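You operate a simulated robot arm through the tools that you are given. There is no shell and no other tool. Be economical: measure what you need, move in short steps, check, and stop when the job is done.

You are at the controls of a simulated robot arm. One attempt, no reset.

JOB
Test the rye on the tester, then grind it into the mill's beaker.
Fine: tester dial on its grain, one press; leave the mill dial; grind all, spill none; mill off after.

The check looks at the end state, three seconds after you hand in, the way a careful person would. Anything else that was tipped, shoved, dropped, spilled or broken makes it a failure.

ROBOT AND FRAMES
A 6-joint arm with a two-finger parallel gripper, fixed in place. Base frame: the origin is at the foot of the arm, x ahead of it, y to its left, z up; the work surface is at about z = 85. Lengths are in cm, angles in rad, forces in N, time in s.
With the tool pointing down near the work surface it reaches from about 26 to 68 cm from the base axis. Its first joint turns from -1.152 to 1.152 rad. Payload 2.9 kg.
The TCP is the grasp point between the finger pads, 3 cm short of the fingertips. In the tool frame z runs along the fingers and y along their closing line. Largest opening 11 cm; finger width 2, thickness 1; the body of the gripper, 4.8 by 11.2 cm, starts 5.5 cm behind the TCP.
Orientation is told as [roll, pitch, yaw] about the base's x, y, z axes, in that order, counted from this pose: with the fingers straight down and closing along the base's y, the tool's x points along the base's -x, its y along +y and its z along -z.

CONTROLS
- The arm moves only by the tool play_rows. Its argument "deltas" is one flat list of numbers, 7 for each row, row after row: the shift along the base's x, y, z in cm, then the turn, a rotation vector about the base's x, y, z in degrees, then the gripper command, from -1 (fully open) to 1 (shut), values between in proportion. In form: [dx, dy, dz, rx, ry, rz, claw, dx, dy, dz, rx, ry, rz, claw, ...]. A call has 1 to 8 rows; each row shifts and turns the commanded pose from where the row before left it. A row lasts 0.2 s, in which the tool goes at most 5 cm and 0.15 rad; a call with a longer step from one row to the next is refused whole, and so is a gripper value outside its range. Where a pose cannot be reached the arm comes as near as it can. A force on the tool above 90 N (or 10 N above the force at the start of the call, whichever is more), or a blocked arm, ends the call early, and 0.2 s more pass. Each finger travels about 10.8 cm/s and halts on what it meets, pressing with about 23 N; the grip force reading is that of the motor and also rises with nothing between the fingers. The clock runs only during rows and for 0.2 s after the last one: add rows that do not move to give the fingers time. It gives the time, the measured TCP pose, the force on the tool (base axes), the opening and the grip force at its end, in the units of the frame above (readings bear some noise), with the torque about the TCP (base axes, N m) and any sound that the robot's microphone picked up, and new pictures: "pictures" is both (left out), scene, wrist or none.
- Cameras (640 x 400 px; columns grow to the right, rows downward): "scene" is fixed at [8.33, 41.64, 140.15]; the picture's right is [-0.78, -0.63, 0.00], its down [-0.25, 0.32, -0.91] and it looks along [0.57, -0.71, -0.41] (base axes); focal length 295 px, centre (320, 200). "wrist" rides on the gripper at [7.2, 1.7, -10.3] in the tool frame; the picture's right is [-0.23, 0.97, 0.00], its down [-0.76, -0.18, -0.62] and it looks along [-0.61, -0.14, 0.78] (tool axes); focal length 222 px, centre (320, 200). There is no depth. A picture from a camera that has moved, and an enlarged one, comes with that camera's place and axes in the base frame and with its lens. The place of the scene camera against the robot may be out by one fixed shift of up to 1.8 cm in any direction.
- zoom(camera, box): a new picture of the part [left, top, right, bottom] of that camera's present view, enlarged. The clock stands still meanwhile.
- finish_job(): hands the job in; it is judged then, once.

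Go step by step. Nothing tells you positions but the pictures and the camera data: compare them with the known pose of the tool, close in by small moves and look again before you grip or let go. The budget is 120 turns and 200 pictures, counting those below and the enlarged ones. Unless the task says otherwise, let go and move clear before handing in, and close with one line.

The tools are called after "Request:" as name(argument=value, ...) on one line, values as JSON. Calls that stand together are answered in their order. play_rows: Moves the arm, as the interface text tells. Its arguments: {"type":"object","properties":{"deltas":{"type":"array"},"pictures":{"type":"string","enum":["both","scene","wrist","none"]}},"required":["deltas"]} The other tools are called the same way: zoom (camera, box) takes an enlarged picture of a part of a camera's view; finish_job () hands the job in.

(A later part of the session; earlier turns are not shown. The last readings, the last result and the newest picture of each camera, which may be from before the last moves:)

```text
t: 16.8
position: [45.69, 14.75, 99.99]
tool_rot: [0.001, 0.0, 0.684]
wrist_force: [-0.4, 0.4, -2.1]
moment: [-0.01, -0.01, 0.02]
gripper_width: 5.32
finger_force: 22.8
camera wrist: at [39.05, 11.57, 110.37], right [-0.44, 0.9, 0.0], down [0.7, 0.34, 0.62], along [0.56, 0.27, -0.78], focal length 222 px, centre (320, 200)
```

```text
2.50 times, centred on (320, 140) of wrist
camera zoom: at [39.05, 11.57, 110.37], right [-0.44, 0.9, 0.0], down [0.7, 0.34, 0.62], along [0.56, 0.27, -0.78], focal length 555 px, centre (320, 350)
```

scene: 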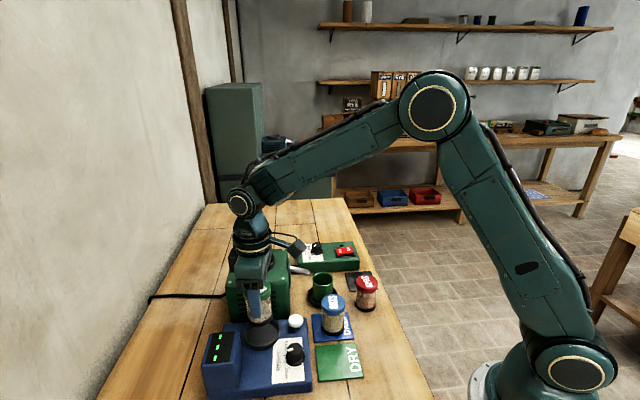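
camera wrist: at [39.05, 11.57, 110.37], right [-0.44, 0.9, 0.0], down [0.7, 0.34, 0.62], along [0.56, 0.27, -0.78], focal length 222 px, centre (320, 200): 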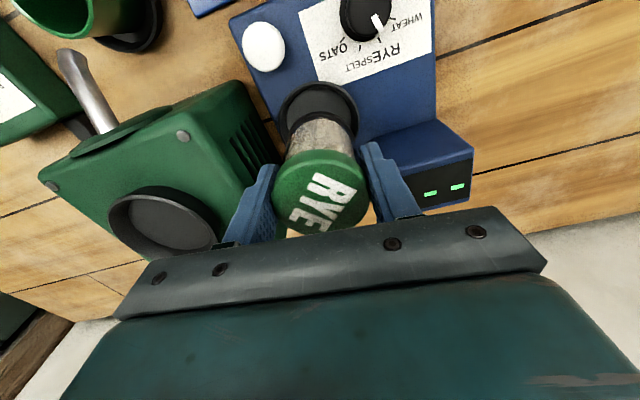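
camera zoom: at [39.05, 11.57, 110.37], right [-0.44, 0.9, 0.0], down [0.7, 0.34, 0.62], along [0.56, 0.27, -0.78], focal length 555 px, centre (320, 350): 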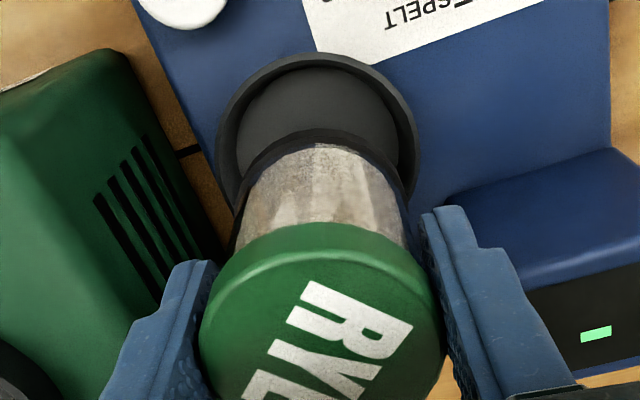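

The jar is nearly centred over the pan (pan centre about (45.5, 14.7)). I correct slightly and lower to just above the pan floor.

Request:
play_rows(deltas=[-0.17, -0.05, -1.5, 0, 0, 0, 0.4, 0, 0, -1.5, 0, 0, 0, 0.4, 0, 0, -0.8, 0, 0, 0, 0.4, 0, 0, 0, 0, 0, 0, 0.4])

Request:
zoom(camera="scene", box=[200, 280, 328, 360])

Request:
zoom(camera="wrist", box=[220, 60, 420, 220])

```text
t: 17.8
position: [45.54, 14.79, 96.2]
tool_rot: [0.0, 0.0, 0.681]
wrist_force: [0.3, 0.9, -2.4]
moment: [-0.05, 0.01, -0.03]
gripper_width: 5.31
finger_force: 23.0
camera wrist: at [38.88, 11.52, 106.62], right [-0.44, 0.9, 0.0], down [0.7, 0.34, 0.62], along [0.56, 0.27, -0.78], focal length 222 px, centre (320, 200)
```

scene: 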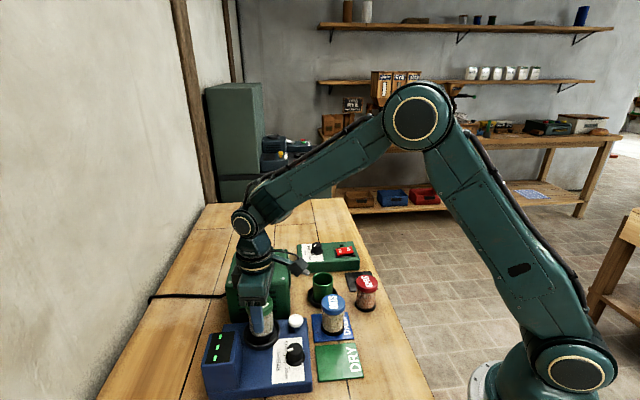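
wrist: 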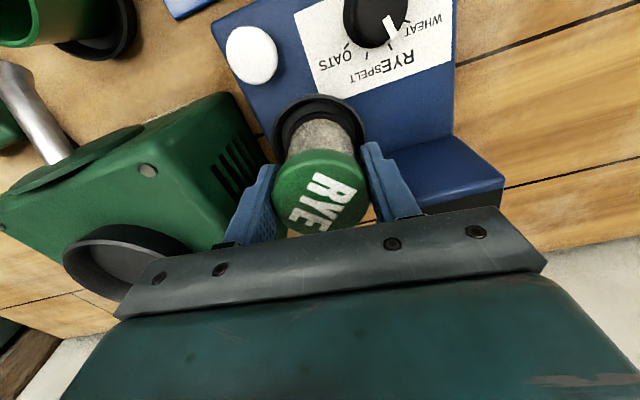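

```text
5.00 times, centred on (264, 320) of scene
camera zoom: at [8.33, 41.64, 140.15], right [-0.78, -0.63, 0.0], down [-0.25, 0.32, -0.91], along [0.57, -0.71, -0.41], focal length 1475 px, centre (600, -400)
```

zoom: 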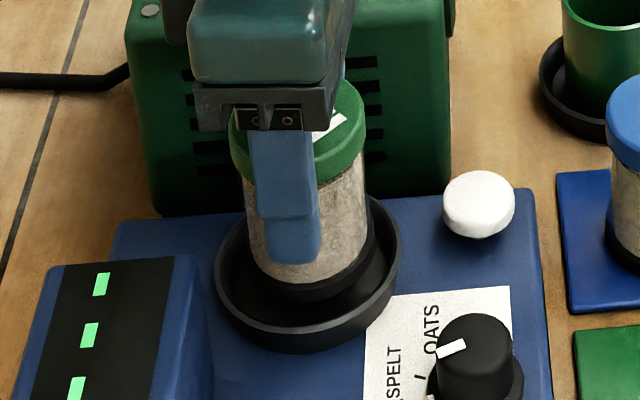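

```text
2.50 times, centred on (320, 140) of wrist
camera zoom: at [38.88, 11.52, 106.62], right [-0.44, 0.9, 0.0], down [0.7, 0.34, 0.62], along [0.56, 0.27, -0.78], focal length 555 px, centre (320, 350)
```

zoom: 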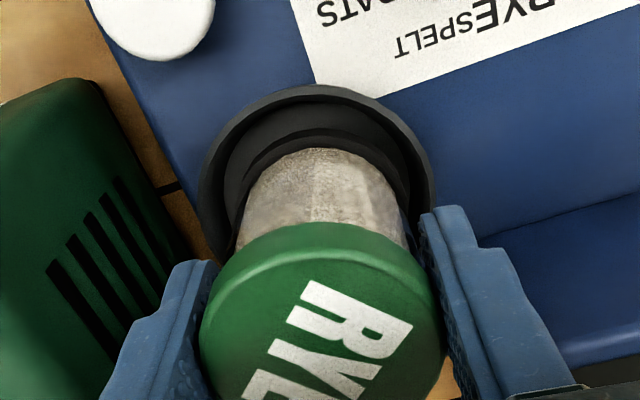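

The jar is centred within the pan. I lower in fine steps until contact.

Request:
play_rows(deltas=[0, 0, -0.4, 0, 0, 0, 0.4, 0, 0, -0.3, 0, 0, 0, 0.4, 0, 0, 0, 0, 0, 0, 0.4], pictures="none")

```text
t: 18.6
position: [45.49, 14.72, 95.67]
tool_rot: [0.0, 0.001, 0.681]
wrist_force: [-0.8, 0.3, -2.3]
moment: [-0.05, 0.0, -0.03]
gripper_width: 5.34
finger_force: 22.5
```

Request:
play_rows(deltas=[0, 0, -0.3, 0, 0, 0, 0.4, 0, 0, -0.2, 0, 0, 0, 0.4, 0, 0, 0, 0, 0, 0, 0.4], pictures="none")

```text
t: 19.4
position: [45.52, 14.81, 95.07]
tool_rot: [0.002, 0.001, 0.681]
wrist_force: [-0.4, 0.3, -2.2]
moment: [-0.03, 0.02, -0.01]
gripper_width: 5.33
finger_force: 22.8
```

Still hanging free (-2.2 N). I keep lowering.

Request:
play_rows(deltas=[0, 0, -0.2, 0, 0, 0, 0.4, 0, 0, -0.2, 0, 0, 0, 0.4, 0, 0, 0, 0, 0, 0, 0.4], pictures="scene")

Request:
zoom(camera="scene", box=[200, 280, 328, 360])

```text
t: 20.2
position: [45.57, 14.81, 94.77]
tool_rot: [0.0, 0.0, 0.681]
wrist_force: [0.0, -0.9, 0.4]
moment: [-0.03, 0.12, 0.02]
gripper_width: 5.33
finger_force: 22.3
```

scene: 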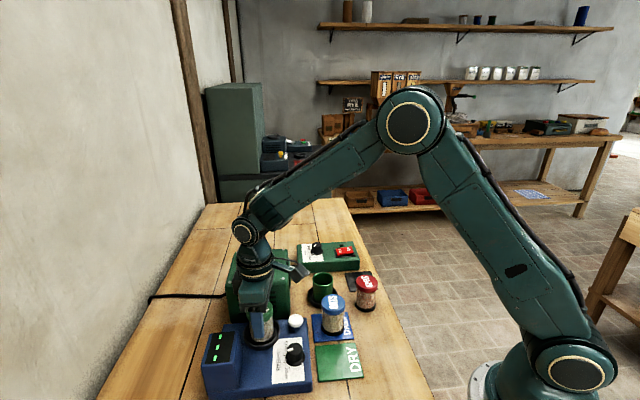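

```text
5.00 times, centred on (264, 320) of scene
camera zoom: at [8.33, 41.64, 140.15], right [-0.78, -0.63, 0.0], down [-0.25, 0.32, -0.91], along [0.57, -0.71, -0.41], focal length 1475 px, centre (600, -400)
```

zoom: 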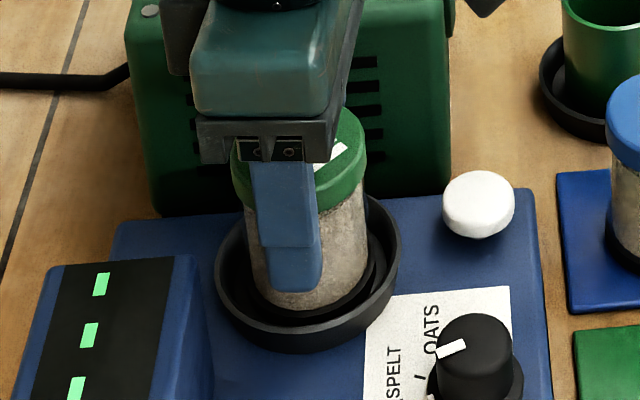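

Contact: the jar stands in the pan. I open just enough, rise straight up, and look at the display.

Request:
play_rows(deltas=[0, 0, 0, 0, 0, 0, 0, 0, 0, 0, 0, 0, 0, -0.2, 0, 0, 0, 0, 0, 0, -0.2, 0, 0, 2, 0, 0, 0, -0.2, 0, 0, 4, 0, 0, 0, -0.2, 0, 0, 4, 0, 0, 0, -0.2, 0, 0, 0, 0, 0, 0, -0.2])

Request:
zoom(camera="scene", box=[190, 290, 318, 370])

Request:
zoom(camera="wrist", box=[200, 0, 440, 150])

```text
t: 21.8
position: [45.58, 14.78, 104.9]
tool_rot: [0.0, 0.0, 0.681]
wrist_force: [0.5, 1.2, 0.5]
moment: [-0.02, 0.0, -0.04]
gripper_width: 6.61
finger_force: 0.2
camera wrist: at [38.87, 11.61, 115.29], right [-0.44, 0.9, 0.0], down [0.7, 0.34, 0.62], along [0.56, 0.27, -0.78], focal length 222 px, centre (320, 200)
```

scene: 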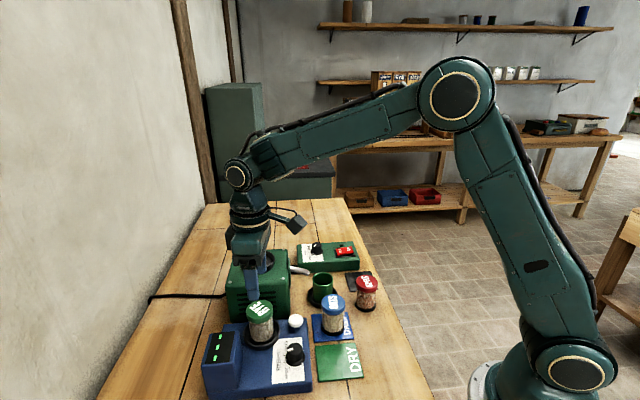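
wrist: 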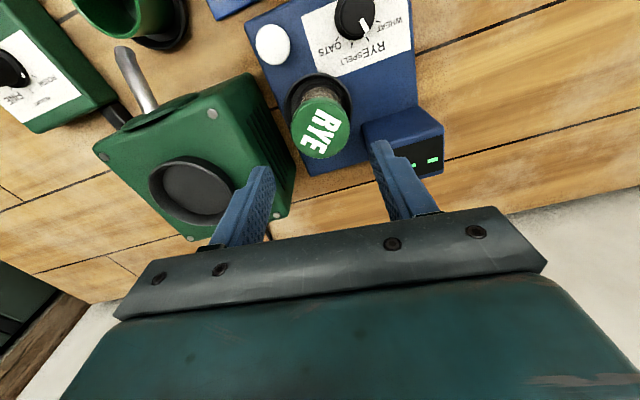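

```text
5.00 times, centred on (254, 330) of scene
camera zoom: at [8.33, 41.64, 140.15], right [-0.78, -0.63, 0.0], down [-0.25, 0.32, -0.91], along [0.57, -0.71, -0.41], focal length 1475 px, centre (650, -450)
```

zoom: 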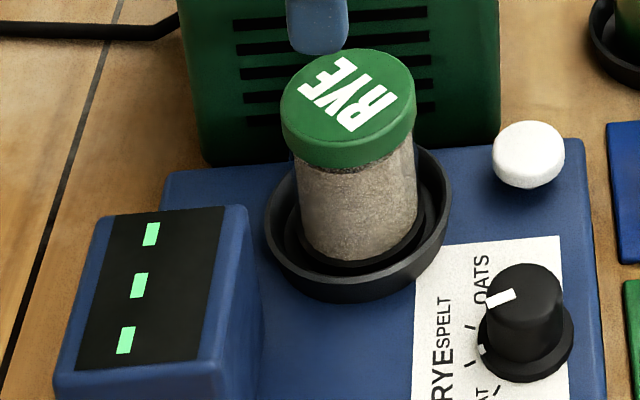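

```text
2.67 times, centred on (320, 75) of wrist
camera zoom: at [38.87, 11.61, 115.29], right [-0.44, 0.9, 0.0], down [0.7, 0.34, 0.62], along [0.56, 0.27, -0.78], focal length 592 px, centre (320, 533)
```

zoom: 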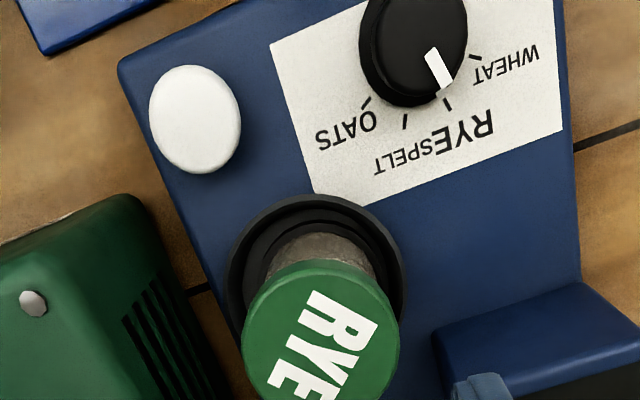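

The dial pointer sits exactly on the RYE tick. Button at about (42.15, 8.4); I close the fingers, turn back, and come above it.

Request:
play_rows(deltas=[-0.7, -1.3, 0, 0, 0, -7.8, 0.4, -0.7, -1.3, 0, 0, 0, -7.8, 1, -0.7, -1.3, 0, 0, 0, -7.8, 1, -0.7, -1.3, 0, 0, 0, -7.8, 1, -0.63, -1.18, -4, 0, 0, -7.8, 1, 0, 0, -4, 0, 0, 0, 1, 0, 0, -2, 0, 0, 0, 1, 0, 0, 0, 0, 0, 0, 1])

Request:
zoom(camera="scene", box=[230, 280, 358, 360])

Request:
zoom(camera="wrist", box=[220, 60, 420, 220])

```text
t: 23.6
position: [41.98, 8.69, 94.89]
tool_rot: [0.001, 0.001, 0.001]
wrist_force: [-0.1, -0.3, 0.1]
moment: [0.01, 0.0, -0.03]
gripper_width: 0.01
finger_force: 23.1
camera wrist: at [34.82, 10.31, 105.24], right [0.23, 0.97, 0.0], down [0.76, -0.18, 0.62], along [0.61, -0.14, -0.78], focal length 222 px, centre (320, 200)
```

scene: 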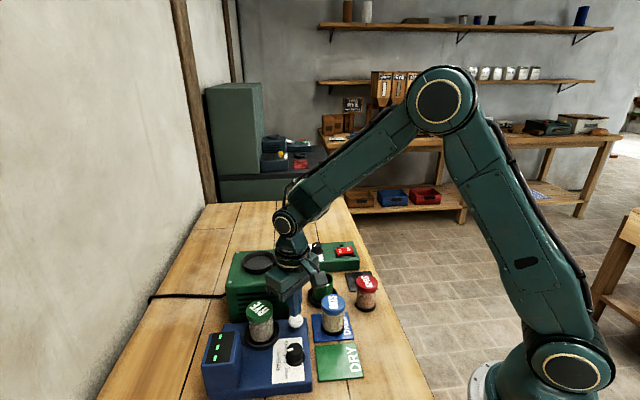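
wrist: 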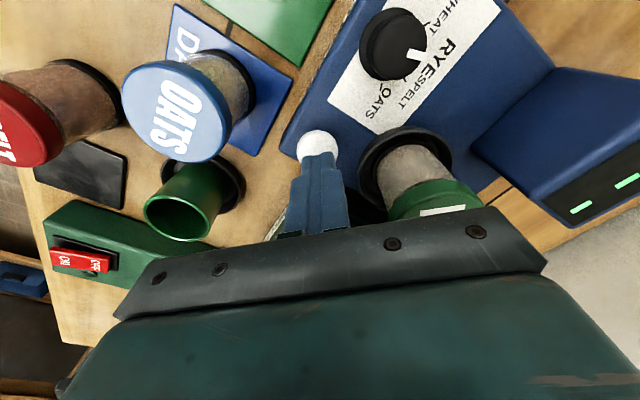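

```text
5.00 times, centred on (294, 320) of scene
camera zoom: at [8.33, 41.64, 140.15], right [-0.78, -0.63, 0.0], down [-0.25, 0.32, -0.91], along [0.57, -0.71, -0.41], focal length 1475 px, centre (450, -400)
```

zoom: 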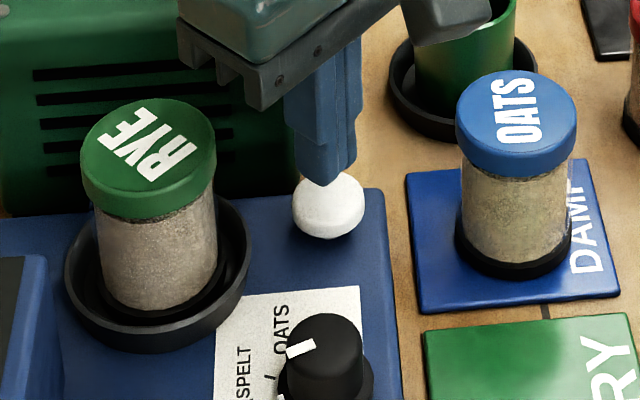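

```text
2.50 times, centred on (320, 140) of wrist
camera zoom: at [34.82, 10.31, 105.24], right [0.23, 0.97, 0.0], down [0.76, -0.18, 0.62], along [0.61, -0.14, -0.78], focal length 555 px, centre (320, 350)
```

zoom: 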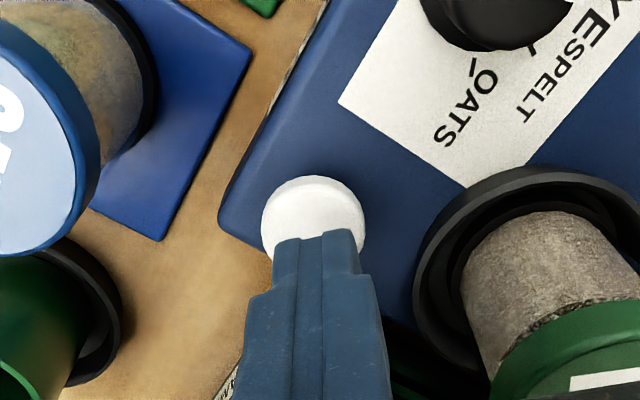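

Tips are over the button. I lower gently in small steps, feeling for contact, for a single press.

Request:
play_rows(deltas=[-0.1, -0.15, -0.6, 0, 0, 0, 1, 0, 0, -0.3, 0, 0, 0, 1, 0, 0, -0.2, 0, 0, 0, 1, 0, 0, 0, 0, 0, 0, 1], pictures="none")

```text
t: 24.6
position: [41.79, 8.48, 93.8]
tool_rot: [0.001, 0.0, 0.0]
wrist_force: [0.1, 0.4, 0.3]
moment: [-0.01, -0.02, -0.01]
gripper_width: 0.01
finger_force: 22.9
```

Request:
play_rows(deltas=[0, 0, -0.25, 0, 0, 0, 1, 0, 0, -0.25, 0, 0, 0, 1, 0, 0, 0, 0, 0, 0, 1], pictures="scene")

Request:
zoom(camera="scene", box=[195, 290, 323, 370])

```text
t: 25.4
position: [41.97, 8.36, 93.14]
tool_rot: [-0.001, -0.001, -0.001]
wrist_force: [0.6, -0.3, 0.1]
moment: [0.01, -0.01, 0.01]
gripper_width: 0.0
finger_force: 22.9
```

scene: 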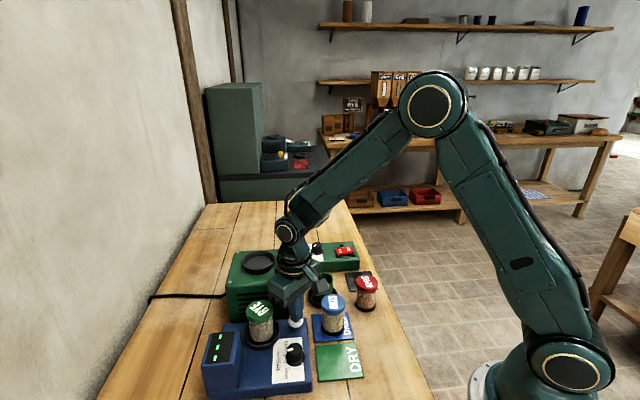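

```text
5.00 times, centred on (259, 330) of scene
camera zoom: at [8.33, 41.64, 140.15], right [-0.78, -0.63, 0.0], down [-0.25, 0.32, -0.91], along [0.57, -0.71, -0.41], focal length 1475 px, centre (625, -450)
```

zoom: 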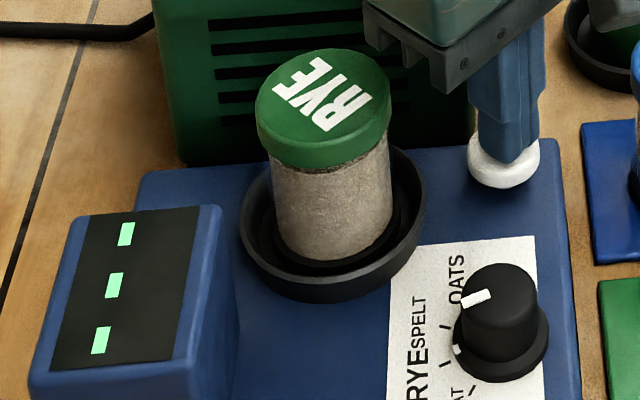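

No contact yet at tip z ≈ 90.1. I continue down.

Request:
play_rows(deltas=[0, 0, -0.25, 0, 0, 0, 1, 0, 0, -0.15, 0, 0, 0, 1, 0, 0, 0, 0, 0, 0, 1], pictures="none")

```text
t: 26.2
position: [42.01, 8.28, 92.88]
tool_rot: [0.0, 0.001, 0.0]
wrist_force: [-0.4, 0.0, 2.0]
moment: [-0.02, -0.02, 0.02]
gripper_width: 0.02
finger_force: 23.2
```

Contact (2 N). I press further, carefully.

Request:
play_rows(deltas=[0, 0, -0.2, 0, 0, 0, 1, 0, 0, 0, 0, 0, 0, 1], pictures="scene")

Request:
zoom(camera="scene", box=[195, 290, 323, 370])

```text
t: 26.8
position: [42.08, 8.54, 92.46]
tool_rot: [0.001, 0.002, 0.0]
wrist_force: [-0.8, -0.8, 1.8]
moment: [-0.03, 0.02, -0.04]
gripper_width: 0.01
finger_force: 23.4
heard: click
```

scene: 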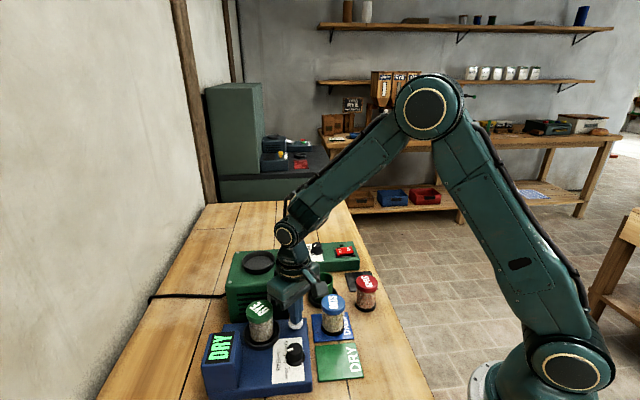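

```text
5.00 times, centred on (259, 330) of scene
camera zoom: at [8.33, 41.64, 140.15], right [-0.78, -0.63, 0.0], down [-0.25, 0.32, -0.91], along [0.57, -0.71, -0.41], focal length 1475 px, centre (625, -450)
```

zoom: 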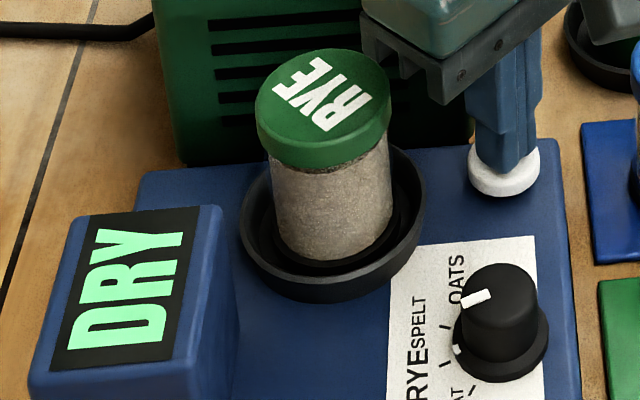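

A click, and the display reads DRY. I rise off the button and go back over the jar.

Request:
play_rows(deltas=[0, 0, 2, 0, 0, 0, 1, 0, 0, 5, 0, 0, 0, 1, 0, 0, 5, 0, 0, 7.8, 1, 0.9, 1.6, 0, 0, 0, 7.8, -0.2, 0.9, 1.6, 0, 0, 0, 7.8, -0.2, 0.9, 1.6, 0, 0, 0, 7.8, -0.2, 0.85, 1.56, 0, 0, 0, 7.8, -0.2, 0, 0, 0, 0, 0, 0, -0.2])

Request:
zoom(camera="wrist", box=[200, 20, 440, 170])

```text
t: 28.6
position: [45.43, 14.77, 104.41]
tool_rot: [0.001, 0.0, 0.684]
wrist_force: [0.1, 1.0, -0.2]
moment: [0.0, 0.01, -0.01]
gripper_width: 6.6
finger_force: 0.2
camera wrist: at [38.78, 11.57, 114.77], right [-0.44, 0.9, 0.0], down [0.7, 0.34, 0.62], along [0.56, 0.27, -0.78], focal length 222 px, centre (320, 200)
```

scene: 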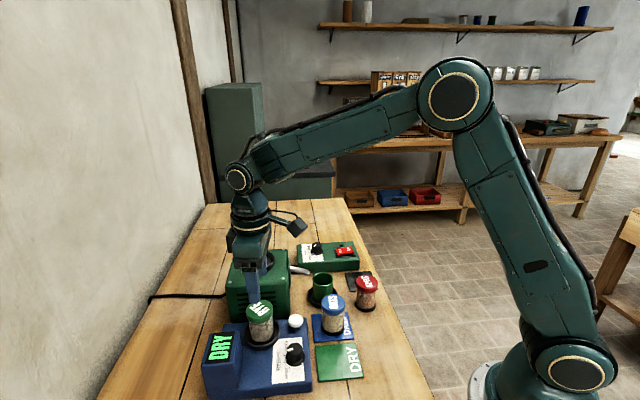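
wrist: 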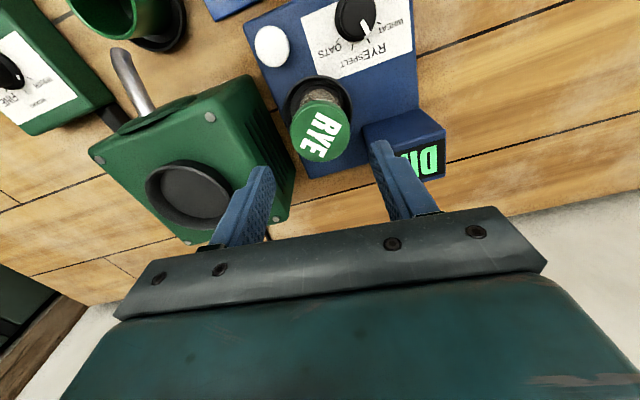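

```text
2.67 times, centred on (320, 95) of wrist
camera zoom: at [38.78, 11.57, 114.77], right [-0.44, 0.9, 0.0], down [0.7, 0.34, 0.62], along [0.56, 0.27, -0.78], focal length 592 px, centre (320, 480)
```

zoom: 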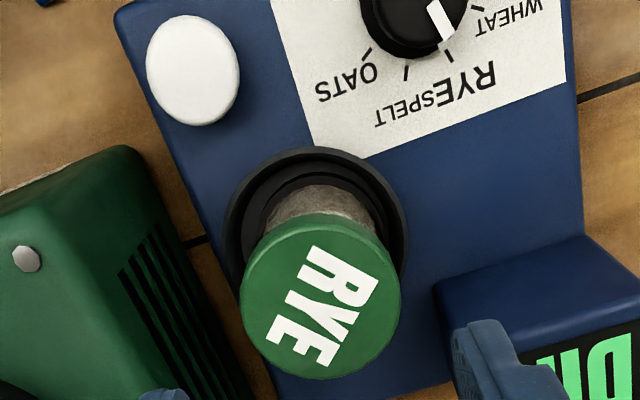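

The jar still stands well centred. I descend, grip it and lift.

Request:
play_rows(deltas=[0.05, 0.03, -4, 0, 0, 0, -0.2, 0.05, 0, -4, 0, 0, 0, -0.2, 0, 0, -1.6, 0, 0, 0, -0.2, 0, 0, 0, 0, 0, 0, -0.2, 0, 0, 0, 0, 0, 0, 0.2, 0, 0, 0, 0, 0, 0, 0.4, 0, 0, 0, 0, 0, 0, 0.4], pictures="none")

```text
t: 30.2
position: [45.58, 14.54, 94.74]
tool_rot: [0.002, 0.0, 0.681]
wrist_force: [0.2, 0.0, 0.1]
moment: [0.03, -0.05, -0.01]
gripper_width: 5.34
finger_force: 23.1
```

Gripped. I lift high and carry it over the mill's hopper dish, about (55.2, 6.5), rim z ≈ 98.7.

Request:
play_rows(deltas=[0, 0, 3, 0, 0, 0, 0.4, 0, 0, 5, 0, 0, 0, 0.4, 0, 0, 5, 0, 0, 0, 0.4, 2.4, -2.05, 0, 0, 0, 0, 0.4, 2.4, -2.05, 0, 0, 0, 0, 0.4, 2.4, -2.05, 0, 0, 0, 0, 0.4, 2.4, -2.0, 0, 0, 0, 0, 0.4, 0, 0, 0, 0, 0, 0, 0.4])

Request:
zoom(camera="scene", box=[200, 210, 328, 290])

Request:
zoom(camera="wrist", box=[220, 60, 420, 220])

```text
t: 32.0
position: [55.18, 6.37, 107.99]
tool_rot: [-0.001, -0.001, 0.68]
wrist_force: [0.4, -0.9, -1.7]
moment: [-0.01, 0.0, 0.0]
gripper_width: 5.32
finger_force: 23.2
camera wrist: at [48.65, 3.11, 118.36], right [-0.44, 0.9, 0.0], down [0.7, 0.34, 0.62], along [0.56, 0.27, -0.78], focal length 222 px, centre (320, 200)
```

scene: 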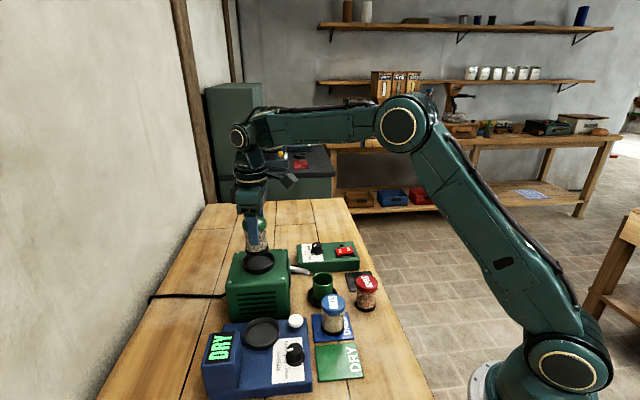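
wrist: 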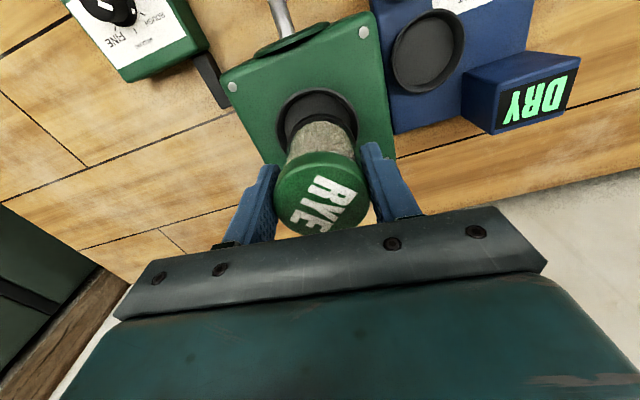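

```text
5.00 times, centred on (264, 250) of scene
camera zoom: at [8.34, 41.64, 140.15], right [-0.78, -0.63, 0.0], down [-0.25, 0.32, -0.91], along [0.57, -0.71, -0.41], focal length 1475 px, centre (600, -50)
```

zoom: 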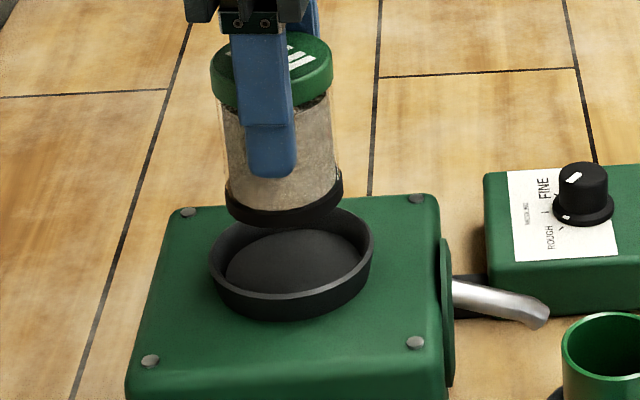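

```text
2.50 times, centred on (320, 140) of wrist
camera zoom: at [48.65, 3.11, 118.36], right [-0.44, 0.9, 0.0], down [0.7, 0.34, 0.62], along [0.56, 0.27, -0.78], focal length 555 px, centre (320, 350)
```

zoom: 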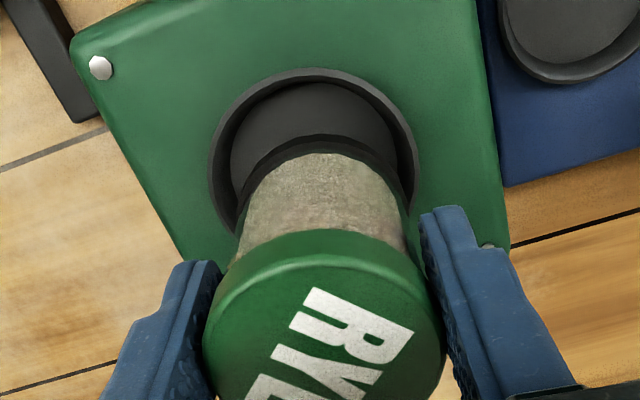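

Nearly centred over the hopper dish; small shift of -0.2 in y, then lower.

Request:
play_rows(deltas=[0.08, -0.2, -1.5, 0, 0, 0, 0.4, 0, 0, -1.3, 0, 0, 0, 0.4, 0, 0, -0.8, 0, 0, 0, 0.4, 0, 0, 0, 0, 0, 0, 0.4])

Request:
zoom(camera="scene", box=[200, 210, 328, 290])

Request:
zoom(camera="wrist", box=[220, 60, 420, 220])

```text
t: 33.0
position: [55.35, 6.3, 104.28]
tool_rot: [0.0, 0.0, 0.681]
wrist_force: [0.3, -0.4, -1.5]
moment: [-0.02, 0.03, 0.0]
gripper_width: 5.31
finger_force: 22.9
camera wrist: at [48.67, 3.03, 114.68], right [-0.44, 0.9, 0.0], down [0.7, 0.34, 0.62], along [0.56, 0.27, -0.78], focal length 222 px, centre (320, 200)
```

scene: 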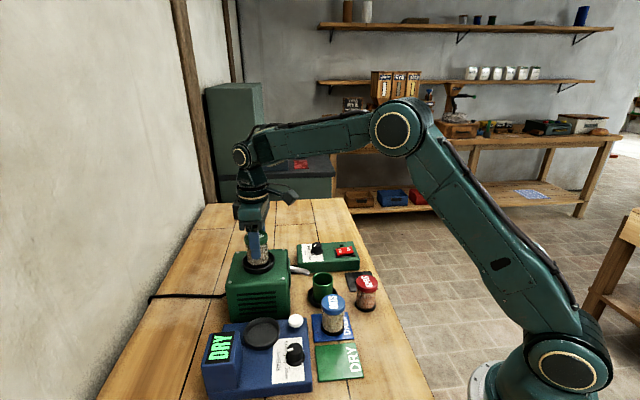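
wrist: 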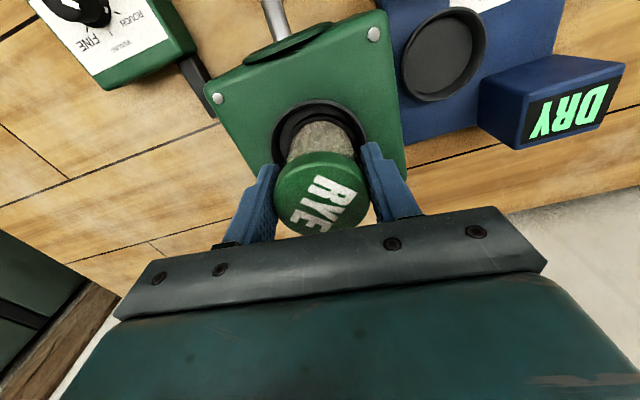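

```text
5.00 times, centred on (264, 250) of scene
camera zoom: at [8.34, 41.64, 140.15], right [-0.78, -0.63, 0.0], down [-0.25, 0.32, -0.91], along [0.57, -0.71, -0.41], focal length 1475 px, centre (600, -50)
```

zoom: 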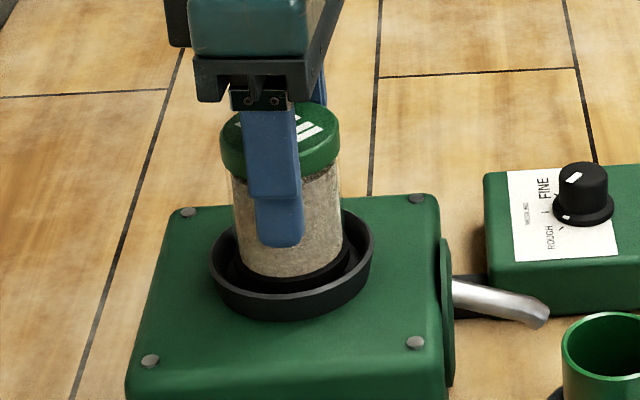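

```text
2.50 times, centred on (320, 140) of wrist
camera zoom: at [48.67, 3.03, 114.68], right [-0.44, 0.9, 0.0], down [0.7, 0.34, 0.62], along [0.56, 0.27, -0.78], focal length 555 px, centre (320, 350)
```

zoom: 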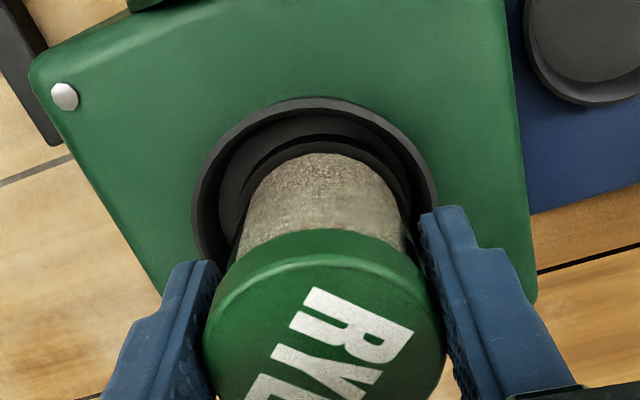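

Well inside. A 0.15 cm correction and lower in fine steps.

Request:
play_rows(deltas=[0.03, -0.15, -0.3, 0, 0, 0, 0.4, 0, 0, -0.2, 0, 0, 0, 0.4, 0, 0, 0, 0, 0, 0, 0.4], pictures="none")

Request:
play_rows(deltas=[0, 0, -0.2, 0, 0, 0, 0.4, 0, 0, 0, 0, 0, 0, 0.4], pictures="none")

```text
t: 33.8
position: [55.33, 6.29, 103.98]
tool_rot: [0.0, 0.0, 0.681]
wrist_force: [-0.5, 0.2, -2.5]
moment: [-0.04, 0.01, 0.02]
gripper_width: 5.33
finger_force: 22.5
```

```text
t: 34.4
position: [55.39, 6.22, 103.83]
tool_rot: [-0.002, -0.002, 0.681]
wrist_force: [-2.4, -0.5, 11.6]
moment: [0.06, 0.48, 0.04]
gripper_width: 5.33
finger_force: 23.2
```

Contact. I ease up a hair, release and rise.

Request:
play_rows(deltas=[0, 0, 0.1, 0, 0, 0, 0.4, 0, 0, 0, 0, 0, 0, 0, 0, 0, 0, 0, 0, 0, -0.2, 0, 0, 0, 0, 0, 0, -0.2, 0, 0, 3, 0, 0, 0, -0.2, 0, 0, 4, 0, 0, 0, -0.2, 0, 0, 0, 0, 0, 0, -0.2])

Request:
zoom(camera="scene", box=[210, 220, 370, 320])

```text
t: 36.0
position: [55.17, 6.32, 110.79]
tool_rot: [-0.001, 0.001, 0.682]
wrist_force: [0.2, 0.3, -0.2]
moment: [-0.02, -0.01, -0.04]
gripper_width: 6.58
finger_force: 0.0
camera wrist: at [48.61, 3.09, 121.23], right [-0.44, 0.9, 0.0], down [0.7, 0.34, 0.62], along [0.56, 0.27, -0.78], focal length 222 px, centre (320, 200)
```

scene: 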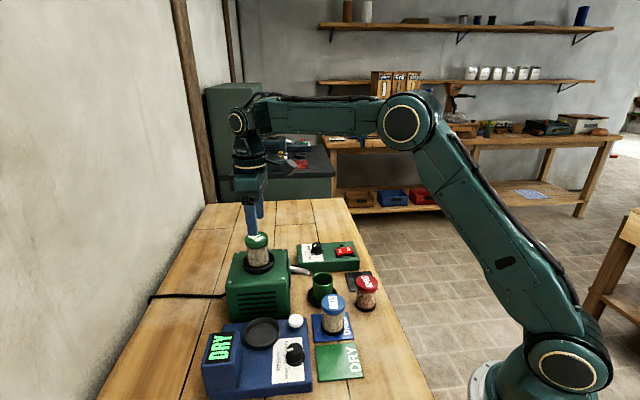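
wrist: 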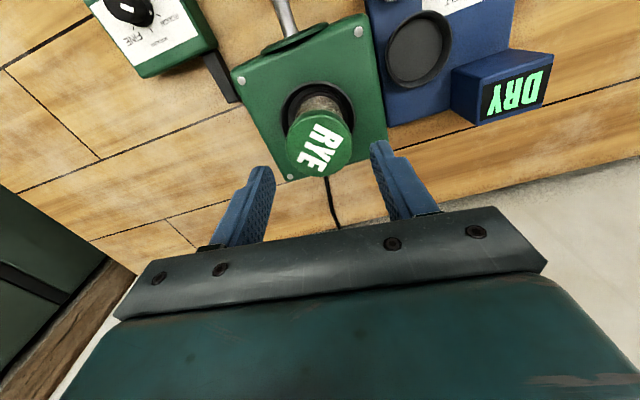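

```text
4.00 times, centred on (290, 270) of scene
camera zoom: at [8.33, 41.64, 140.15], right [-0.78, -0.63, 0.0], down [-0.25, 0.32, -0.91], along [0.57, -0.71, -0.41], focal length 1180 px, centre (440, -80)
```

zoom: 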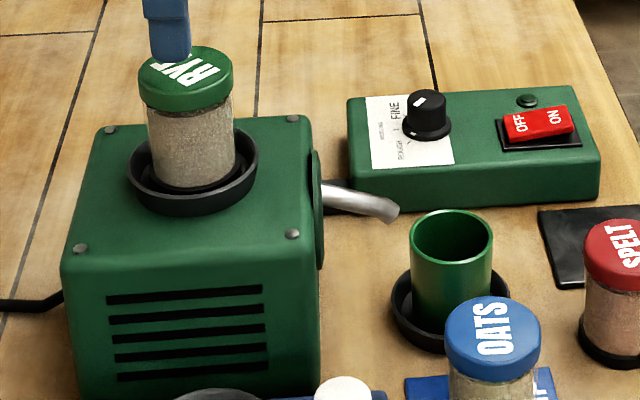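

The jar stands in the hopper dish. Before switching on, I check from straight above whether the spout feeds the beaker.

Request:
play_rows(deltas=[-0.3, -2, 1.2, 0, 0, -7.8, -0.2, -0.4, -2, 0, 0, 0, -7.8, -0.2, -0.4, -2, 0, 0, 0, -7.8, -0.2, -0.4, -2.2, 0, 0, 0, -7.8, -0.2, -0.47, -2.3, 0, 0, 0, -7.8, -0.2, 0, 0, 0, 0, 0, 0, -0.2], pictures="wrist")

Request:
zoom(camera="wrist", box=[260, 0, 380, 75])

```text
t: 37.4
position: [53.53, -4.17, 111.63]
tool_rot: [0.0, 0.0, -0.004]
wrist_force: [-0.1, -0.6, -0.1]
moment: [0.0, -0.01, -0.04]
gripper_width: 6.63
finger_force: 0.0
camera wrist: at [46.28, -2.49, 122.04], right [0.23, 0.97, 0.0], down [0.76, -0.18, 0.62], along [0.61, -0.14, -0.78], focal length 222 px, centre (320, 200)
```

wrist: 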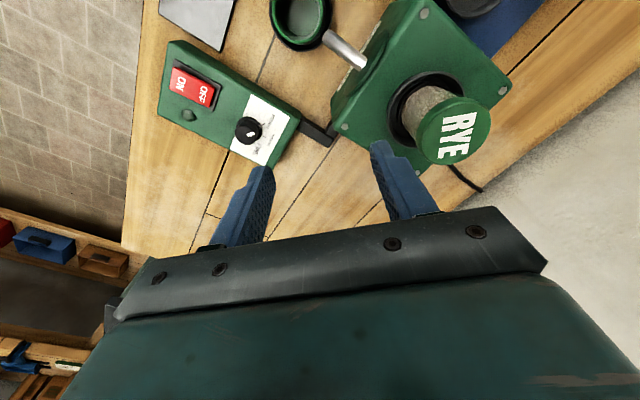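

```text
5.33 times, centred on (320, 38) of wrist
camera zoom: at [46.28, -2.49, 122.04], right [0.23, 0.97, 0.0], down [0.76, -0.18, 0.62], along [0.61, -0.14, -0.78], focal length 1185 px, centre (320, 1067)
```

zoom: 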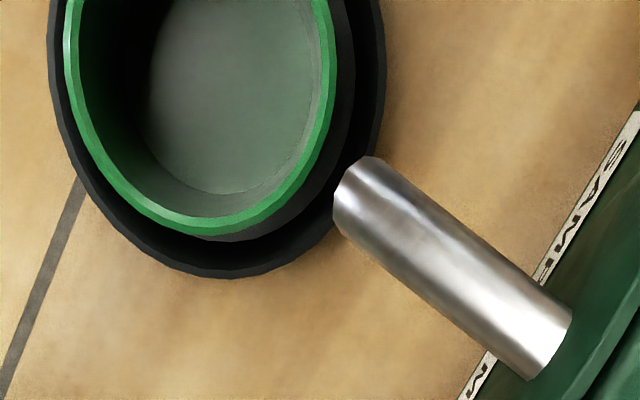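

The spout runs out toward the beaker standing in its saucer beside it, in line with the pipe. Next I go to the ON/OFF switch on the control box and look closely.

Request:
play_rows(deltas=[0, -3.5, -1, 0, 0, 0, 1, 0, -3.5, -1, 0, 0, 0, 1, 0, -3.5, -2, 0, 0, 0, 1, -1, -3.5, -2, 0, 0, 0, 1, -1, -3, -2, 0, 0, 0, 1, 0, 0, 0, 0, 0, 0, 1])

Request:
zoom(camera="wrist", box=[220, 20, 420, 145])

Request:
zoom(camera="scene", box=[290, 225, 370, 275])

```text
t: 38.8
position: [51.22, -21.14, 103.88]
tool_rot: [0.0, 0.0, 0.001]
wrist_force: [0.0, 0.9, 0.0]
moment: [0.0, 0.0, 0.01]
gripper_width: 0.01
finger_force: 22.9
camera wrist: at [44.04, -19.43, 114.25], right [0.23, 0.97, 0.0], down [0.76, -0.18, 0.62], along [0.61, -0.14, -0.78], focal length 222 px, centre (320, 200)
```

scene: 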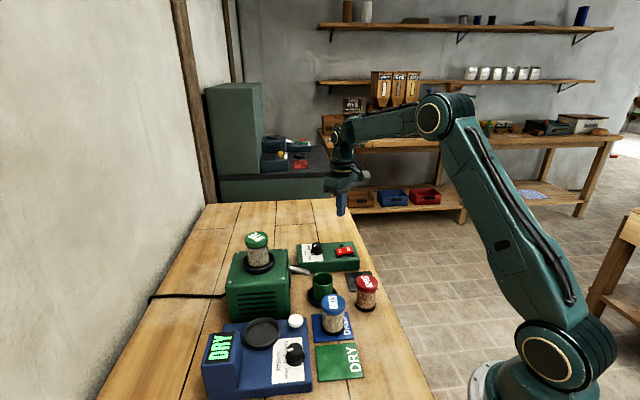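
wrist: 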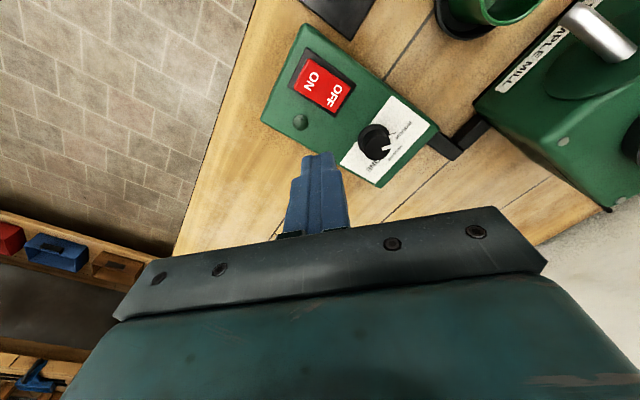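

```text
3.20 times, centred on (320, 82) of wrist
camera zoom: at [44.04, -19.43, 114.25], right [0.23, 0.97, 0.0], down [0.76, -0.18, 0.62], along [0.61, -0.14, -0.78], focal length 711 px, centre (320, 576)
```

zoom: 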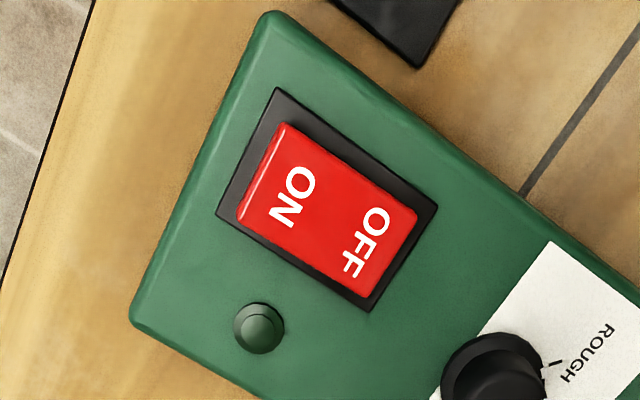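

```text
8.00 times, centred on (330, 250) of scene
camera zoom: at [8.33, 41.64, 140.15], right [-0.78, -0.63, 0.0], down [-0.25, 0.32, -0.91], along [0.57, -0.71, -0.41], focal length 2360 px, centre (240, -200)
```

zoom: 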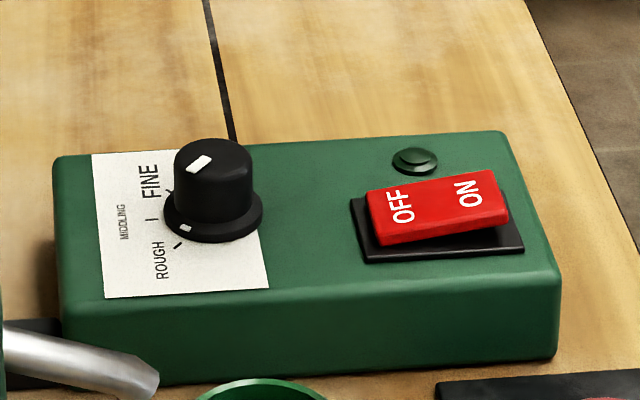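

The rocker is at OFF (its ON end is raised). ON end at about (47.85, -21.45, 90). I come down over it.

Request:
play_rows(deltas=[-1.7, -0.15, -3, 0, 0, 0, 1, -1.67, -0.16, -3, 0, 0, 0, 1, 0, 0, -2.9, 0, 0, 0, 1, 0, 0, 0, 0, 0, 0, 1])

Request:
zoom(camera="wrist", box=[240, 60, 400, 180])

Request:
zoom(camera="scene", box=[290, 225, 370, 275])

```text
t: 39.8
position: [47.76, -21.6, 95.17]
tool_rot: [0.001, -0.001, -0.001]
wrist_force: [-0.2, -0.4, 0.5]
moment: [0.0, 0.01, 0.0]
gripper_width: 0.0
finger_force: 23.2
camera wrist: at [40.55, -19.87, 105.56], right [0.23, 0.97, 0.0], down [0.76, -0.18, 0.62], along [0.61, -0.14, -0.78], focal length 222 px, centre (320, 200)
```

scene: 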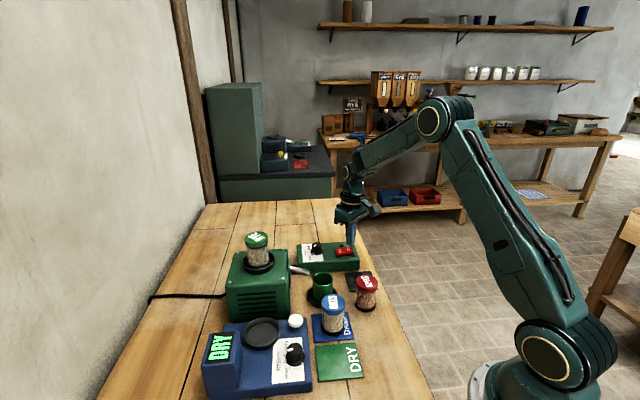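
wrist: 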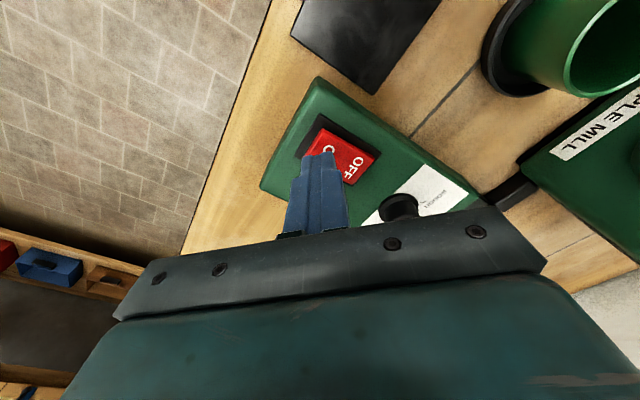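

```text
3.33 times, centred on (320, 120) of wrist
camera zoom: at [40.55, -19.87, 105.56], right [0.23, 0.97, 0.0], down [0.76, -0.18, 0.62], along [0.61, -0.14, -0.78], focal length 740 px, centre (320, 467)
```

zoom: 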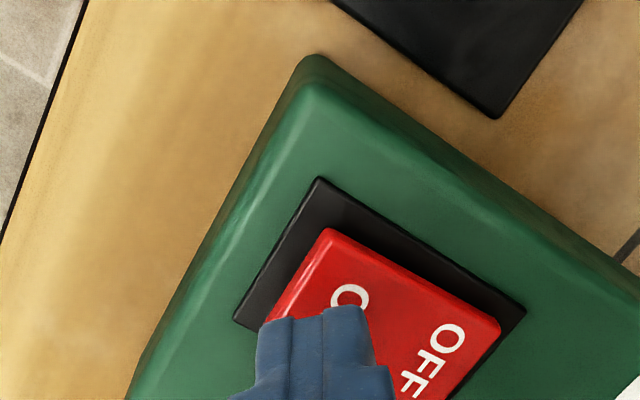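

```text
8.00 times, centred on (330, 250) of scene
camera zoom: at [8.33, 41.64, 140.15], right [-0.78, -0.63, 0.0], down [-0.25, 0.32, -0.91], along [0.57, -0.71, -0.41], focal length 2360 px, centre (240, -200)
```

zoom: 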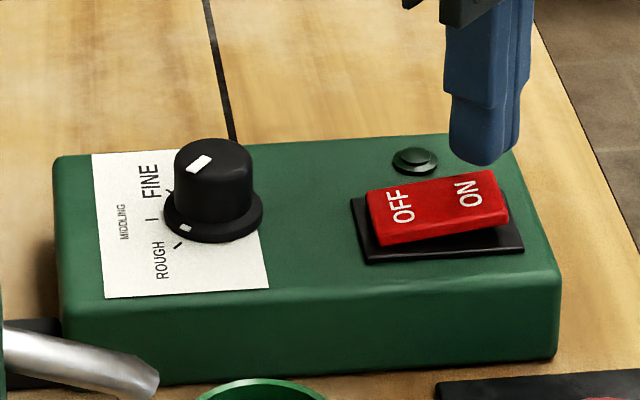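

The tip is just over the ON end. I lower step by step until it clicks.

Request:
play_rows(deltas=[0.05, 0.3, -0.7, 0, 0, 0, 1, 0, 0, -0.5, 0, 0, 0, 1, 0, 0, 0, 0, 0, 0, 1], pictures="none")

Request:
play_rows(deltas=[0, 0, -0.3, 0, 0, 0, 1, 0, 0, -0.3, 0, 0, 0, 1, 0, 0, 0, 0, 0, 0, 1], pictures="scene")

Request:
zoom(camera="scene", box=[290, 225, 370, 275])

```text
t: 40.6
position: [48.08, -21.22, 93.82]
tool_rot: [0.001, 0.001, 0.002]
wrist_force: [0.2, -0.1, 0.1]
moment: [0.0, 0.03, 0.0]
gripper_width: 0.0
finger_force: 23.0
```

```text
t: 41.4
position: [48.07, -21.18, 93.24]
tool_rot: [0.001, -0.002, 0.001]
wrist_force: [-3.3, -1.1, 7.3]
moment: [0.01, 0.02, 0.01]
gripper_width: 0.01
finger_force: 23.1
```

scene: 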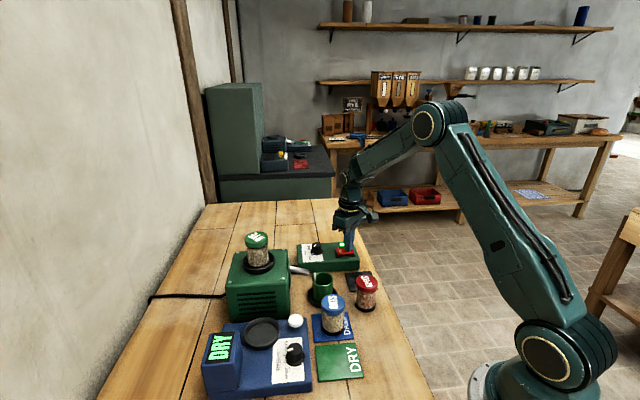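

```text
8.00 times, centred on (330, 250) of scene
camera zoom: at [8.31, 41.65, 140.15], right [-0.78, -0.63, 0.0], down [-0.25, 0.32, -0.91], along [0.57, -0.71, -0.41], focal length 2360 px, centre (240, -200)
```

zoom: 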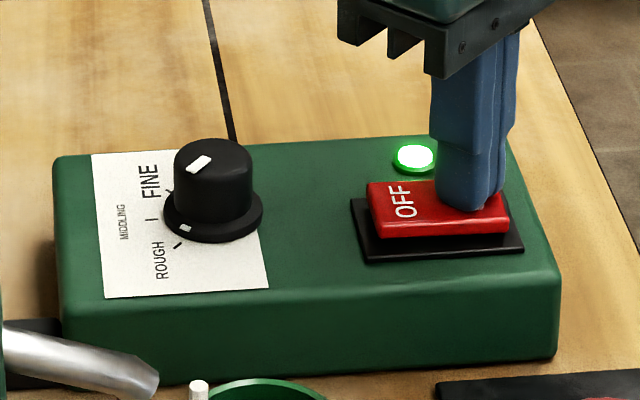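

The mill is on (lamp lit) and a stream has appeared at the spout. I look at once where it falls.

Request:
zoom(camera="scene", box=[290, 260, 354, 300])

Request:
zoom(camera="wrist", box=[440, 0, 640, 125])

```text
10.00 times, centred on (322, 280) of scene
camera zoom: at [8.31, 41.65, 140.15], right [-0.78, -0.63, 0.0], down [-0.25, 0.32, -0.91], along [0.57, -0.71, -0.41], focal length 2950 px, centre (300, -600)
```

zoom: 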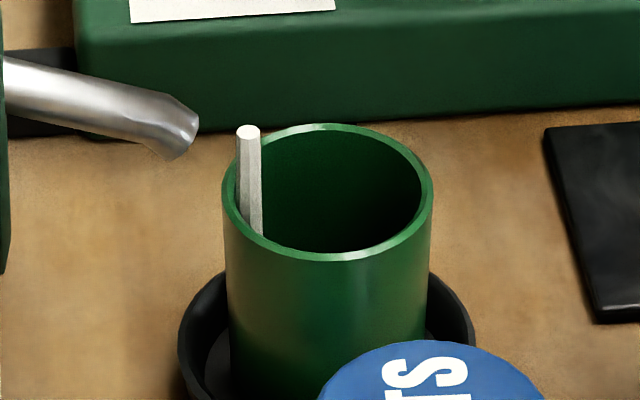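

```text
3.20 times, centred on (540, 62) of wrist
camera zoom: at [40.82, -19.48, 103.67], right [0.23, 0.97, 0.0], down [0.76, -0.18, 0.62], along [0.61, -0.14, -0.78], focal length 711 px, centre (-384, 640)
```

zoom: 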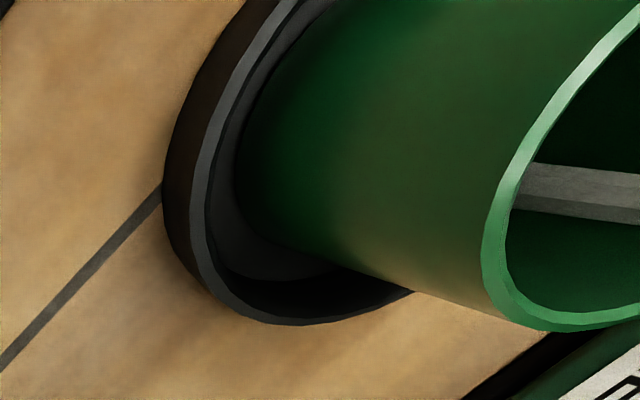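

The meal falls inside the beaker. I lift off the switch and wait while watching.

Request:
play_rows(deltas=[0, 0, 1.5, 0, 0, 0, 1, 0, 0, 1.5, 0, 0, 0, 1, 0, 0, 0, 0, 0, 0, 1, 0, 0, 0, 0, 0, 0, 1, 0, 0, 0, 0, 0, 0, 1, 0, 0, 0, 0, 0, 0, 1, 0, 0, 0, 0, 0, 0, 1, 0, 0, 0, 0, 0, 0, 1], pictures="none")

Request:
zoom(camera="scene", box=[230, 220, 358, 310])

```text
t: 43.2
position: [47.98, -21.38, 96.15]
tool_rot: [0.001, 0.002, 0.001]
wrist_force: [0.5, -0.9, 0.2]
moment: [-0.03, 0.0, -0.03]
gripper_width: 0.0
finger_force: 22.9
```

```text
4.44 times, centred on (294, 265) of scene
camera zoom: at [8.33, 41.64, 140.15], right [-0.78, -0.63, 0.0], down [-0.25, 0.32, -0.91], along [0.57, -0.71, -0.41], focal length 1311 px, centre (436, -89)
```

zoom: 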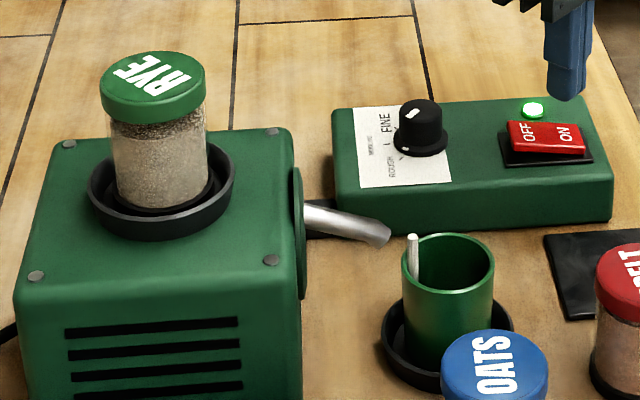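

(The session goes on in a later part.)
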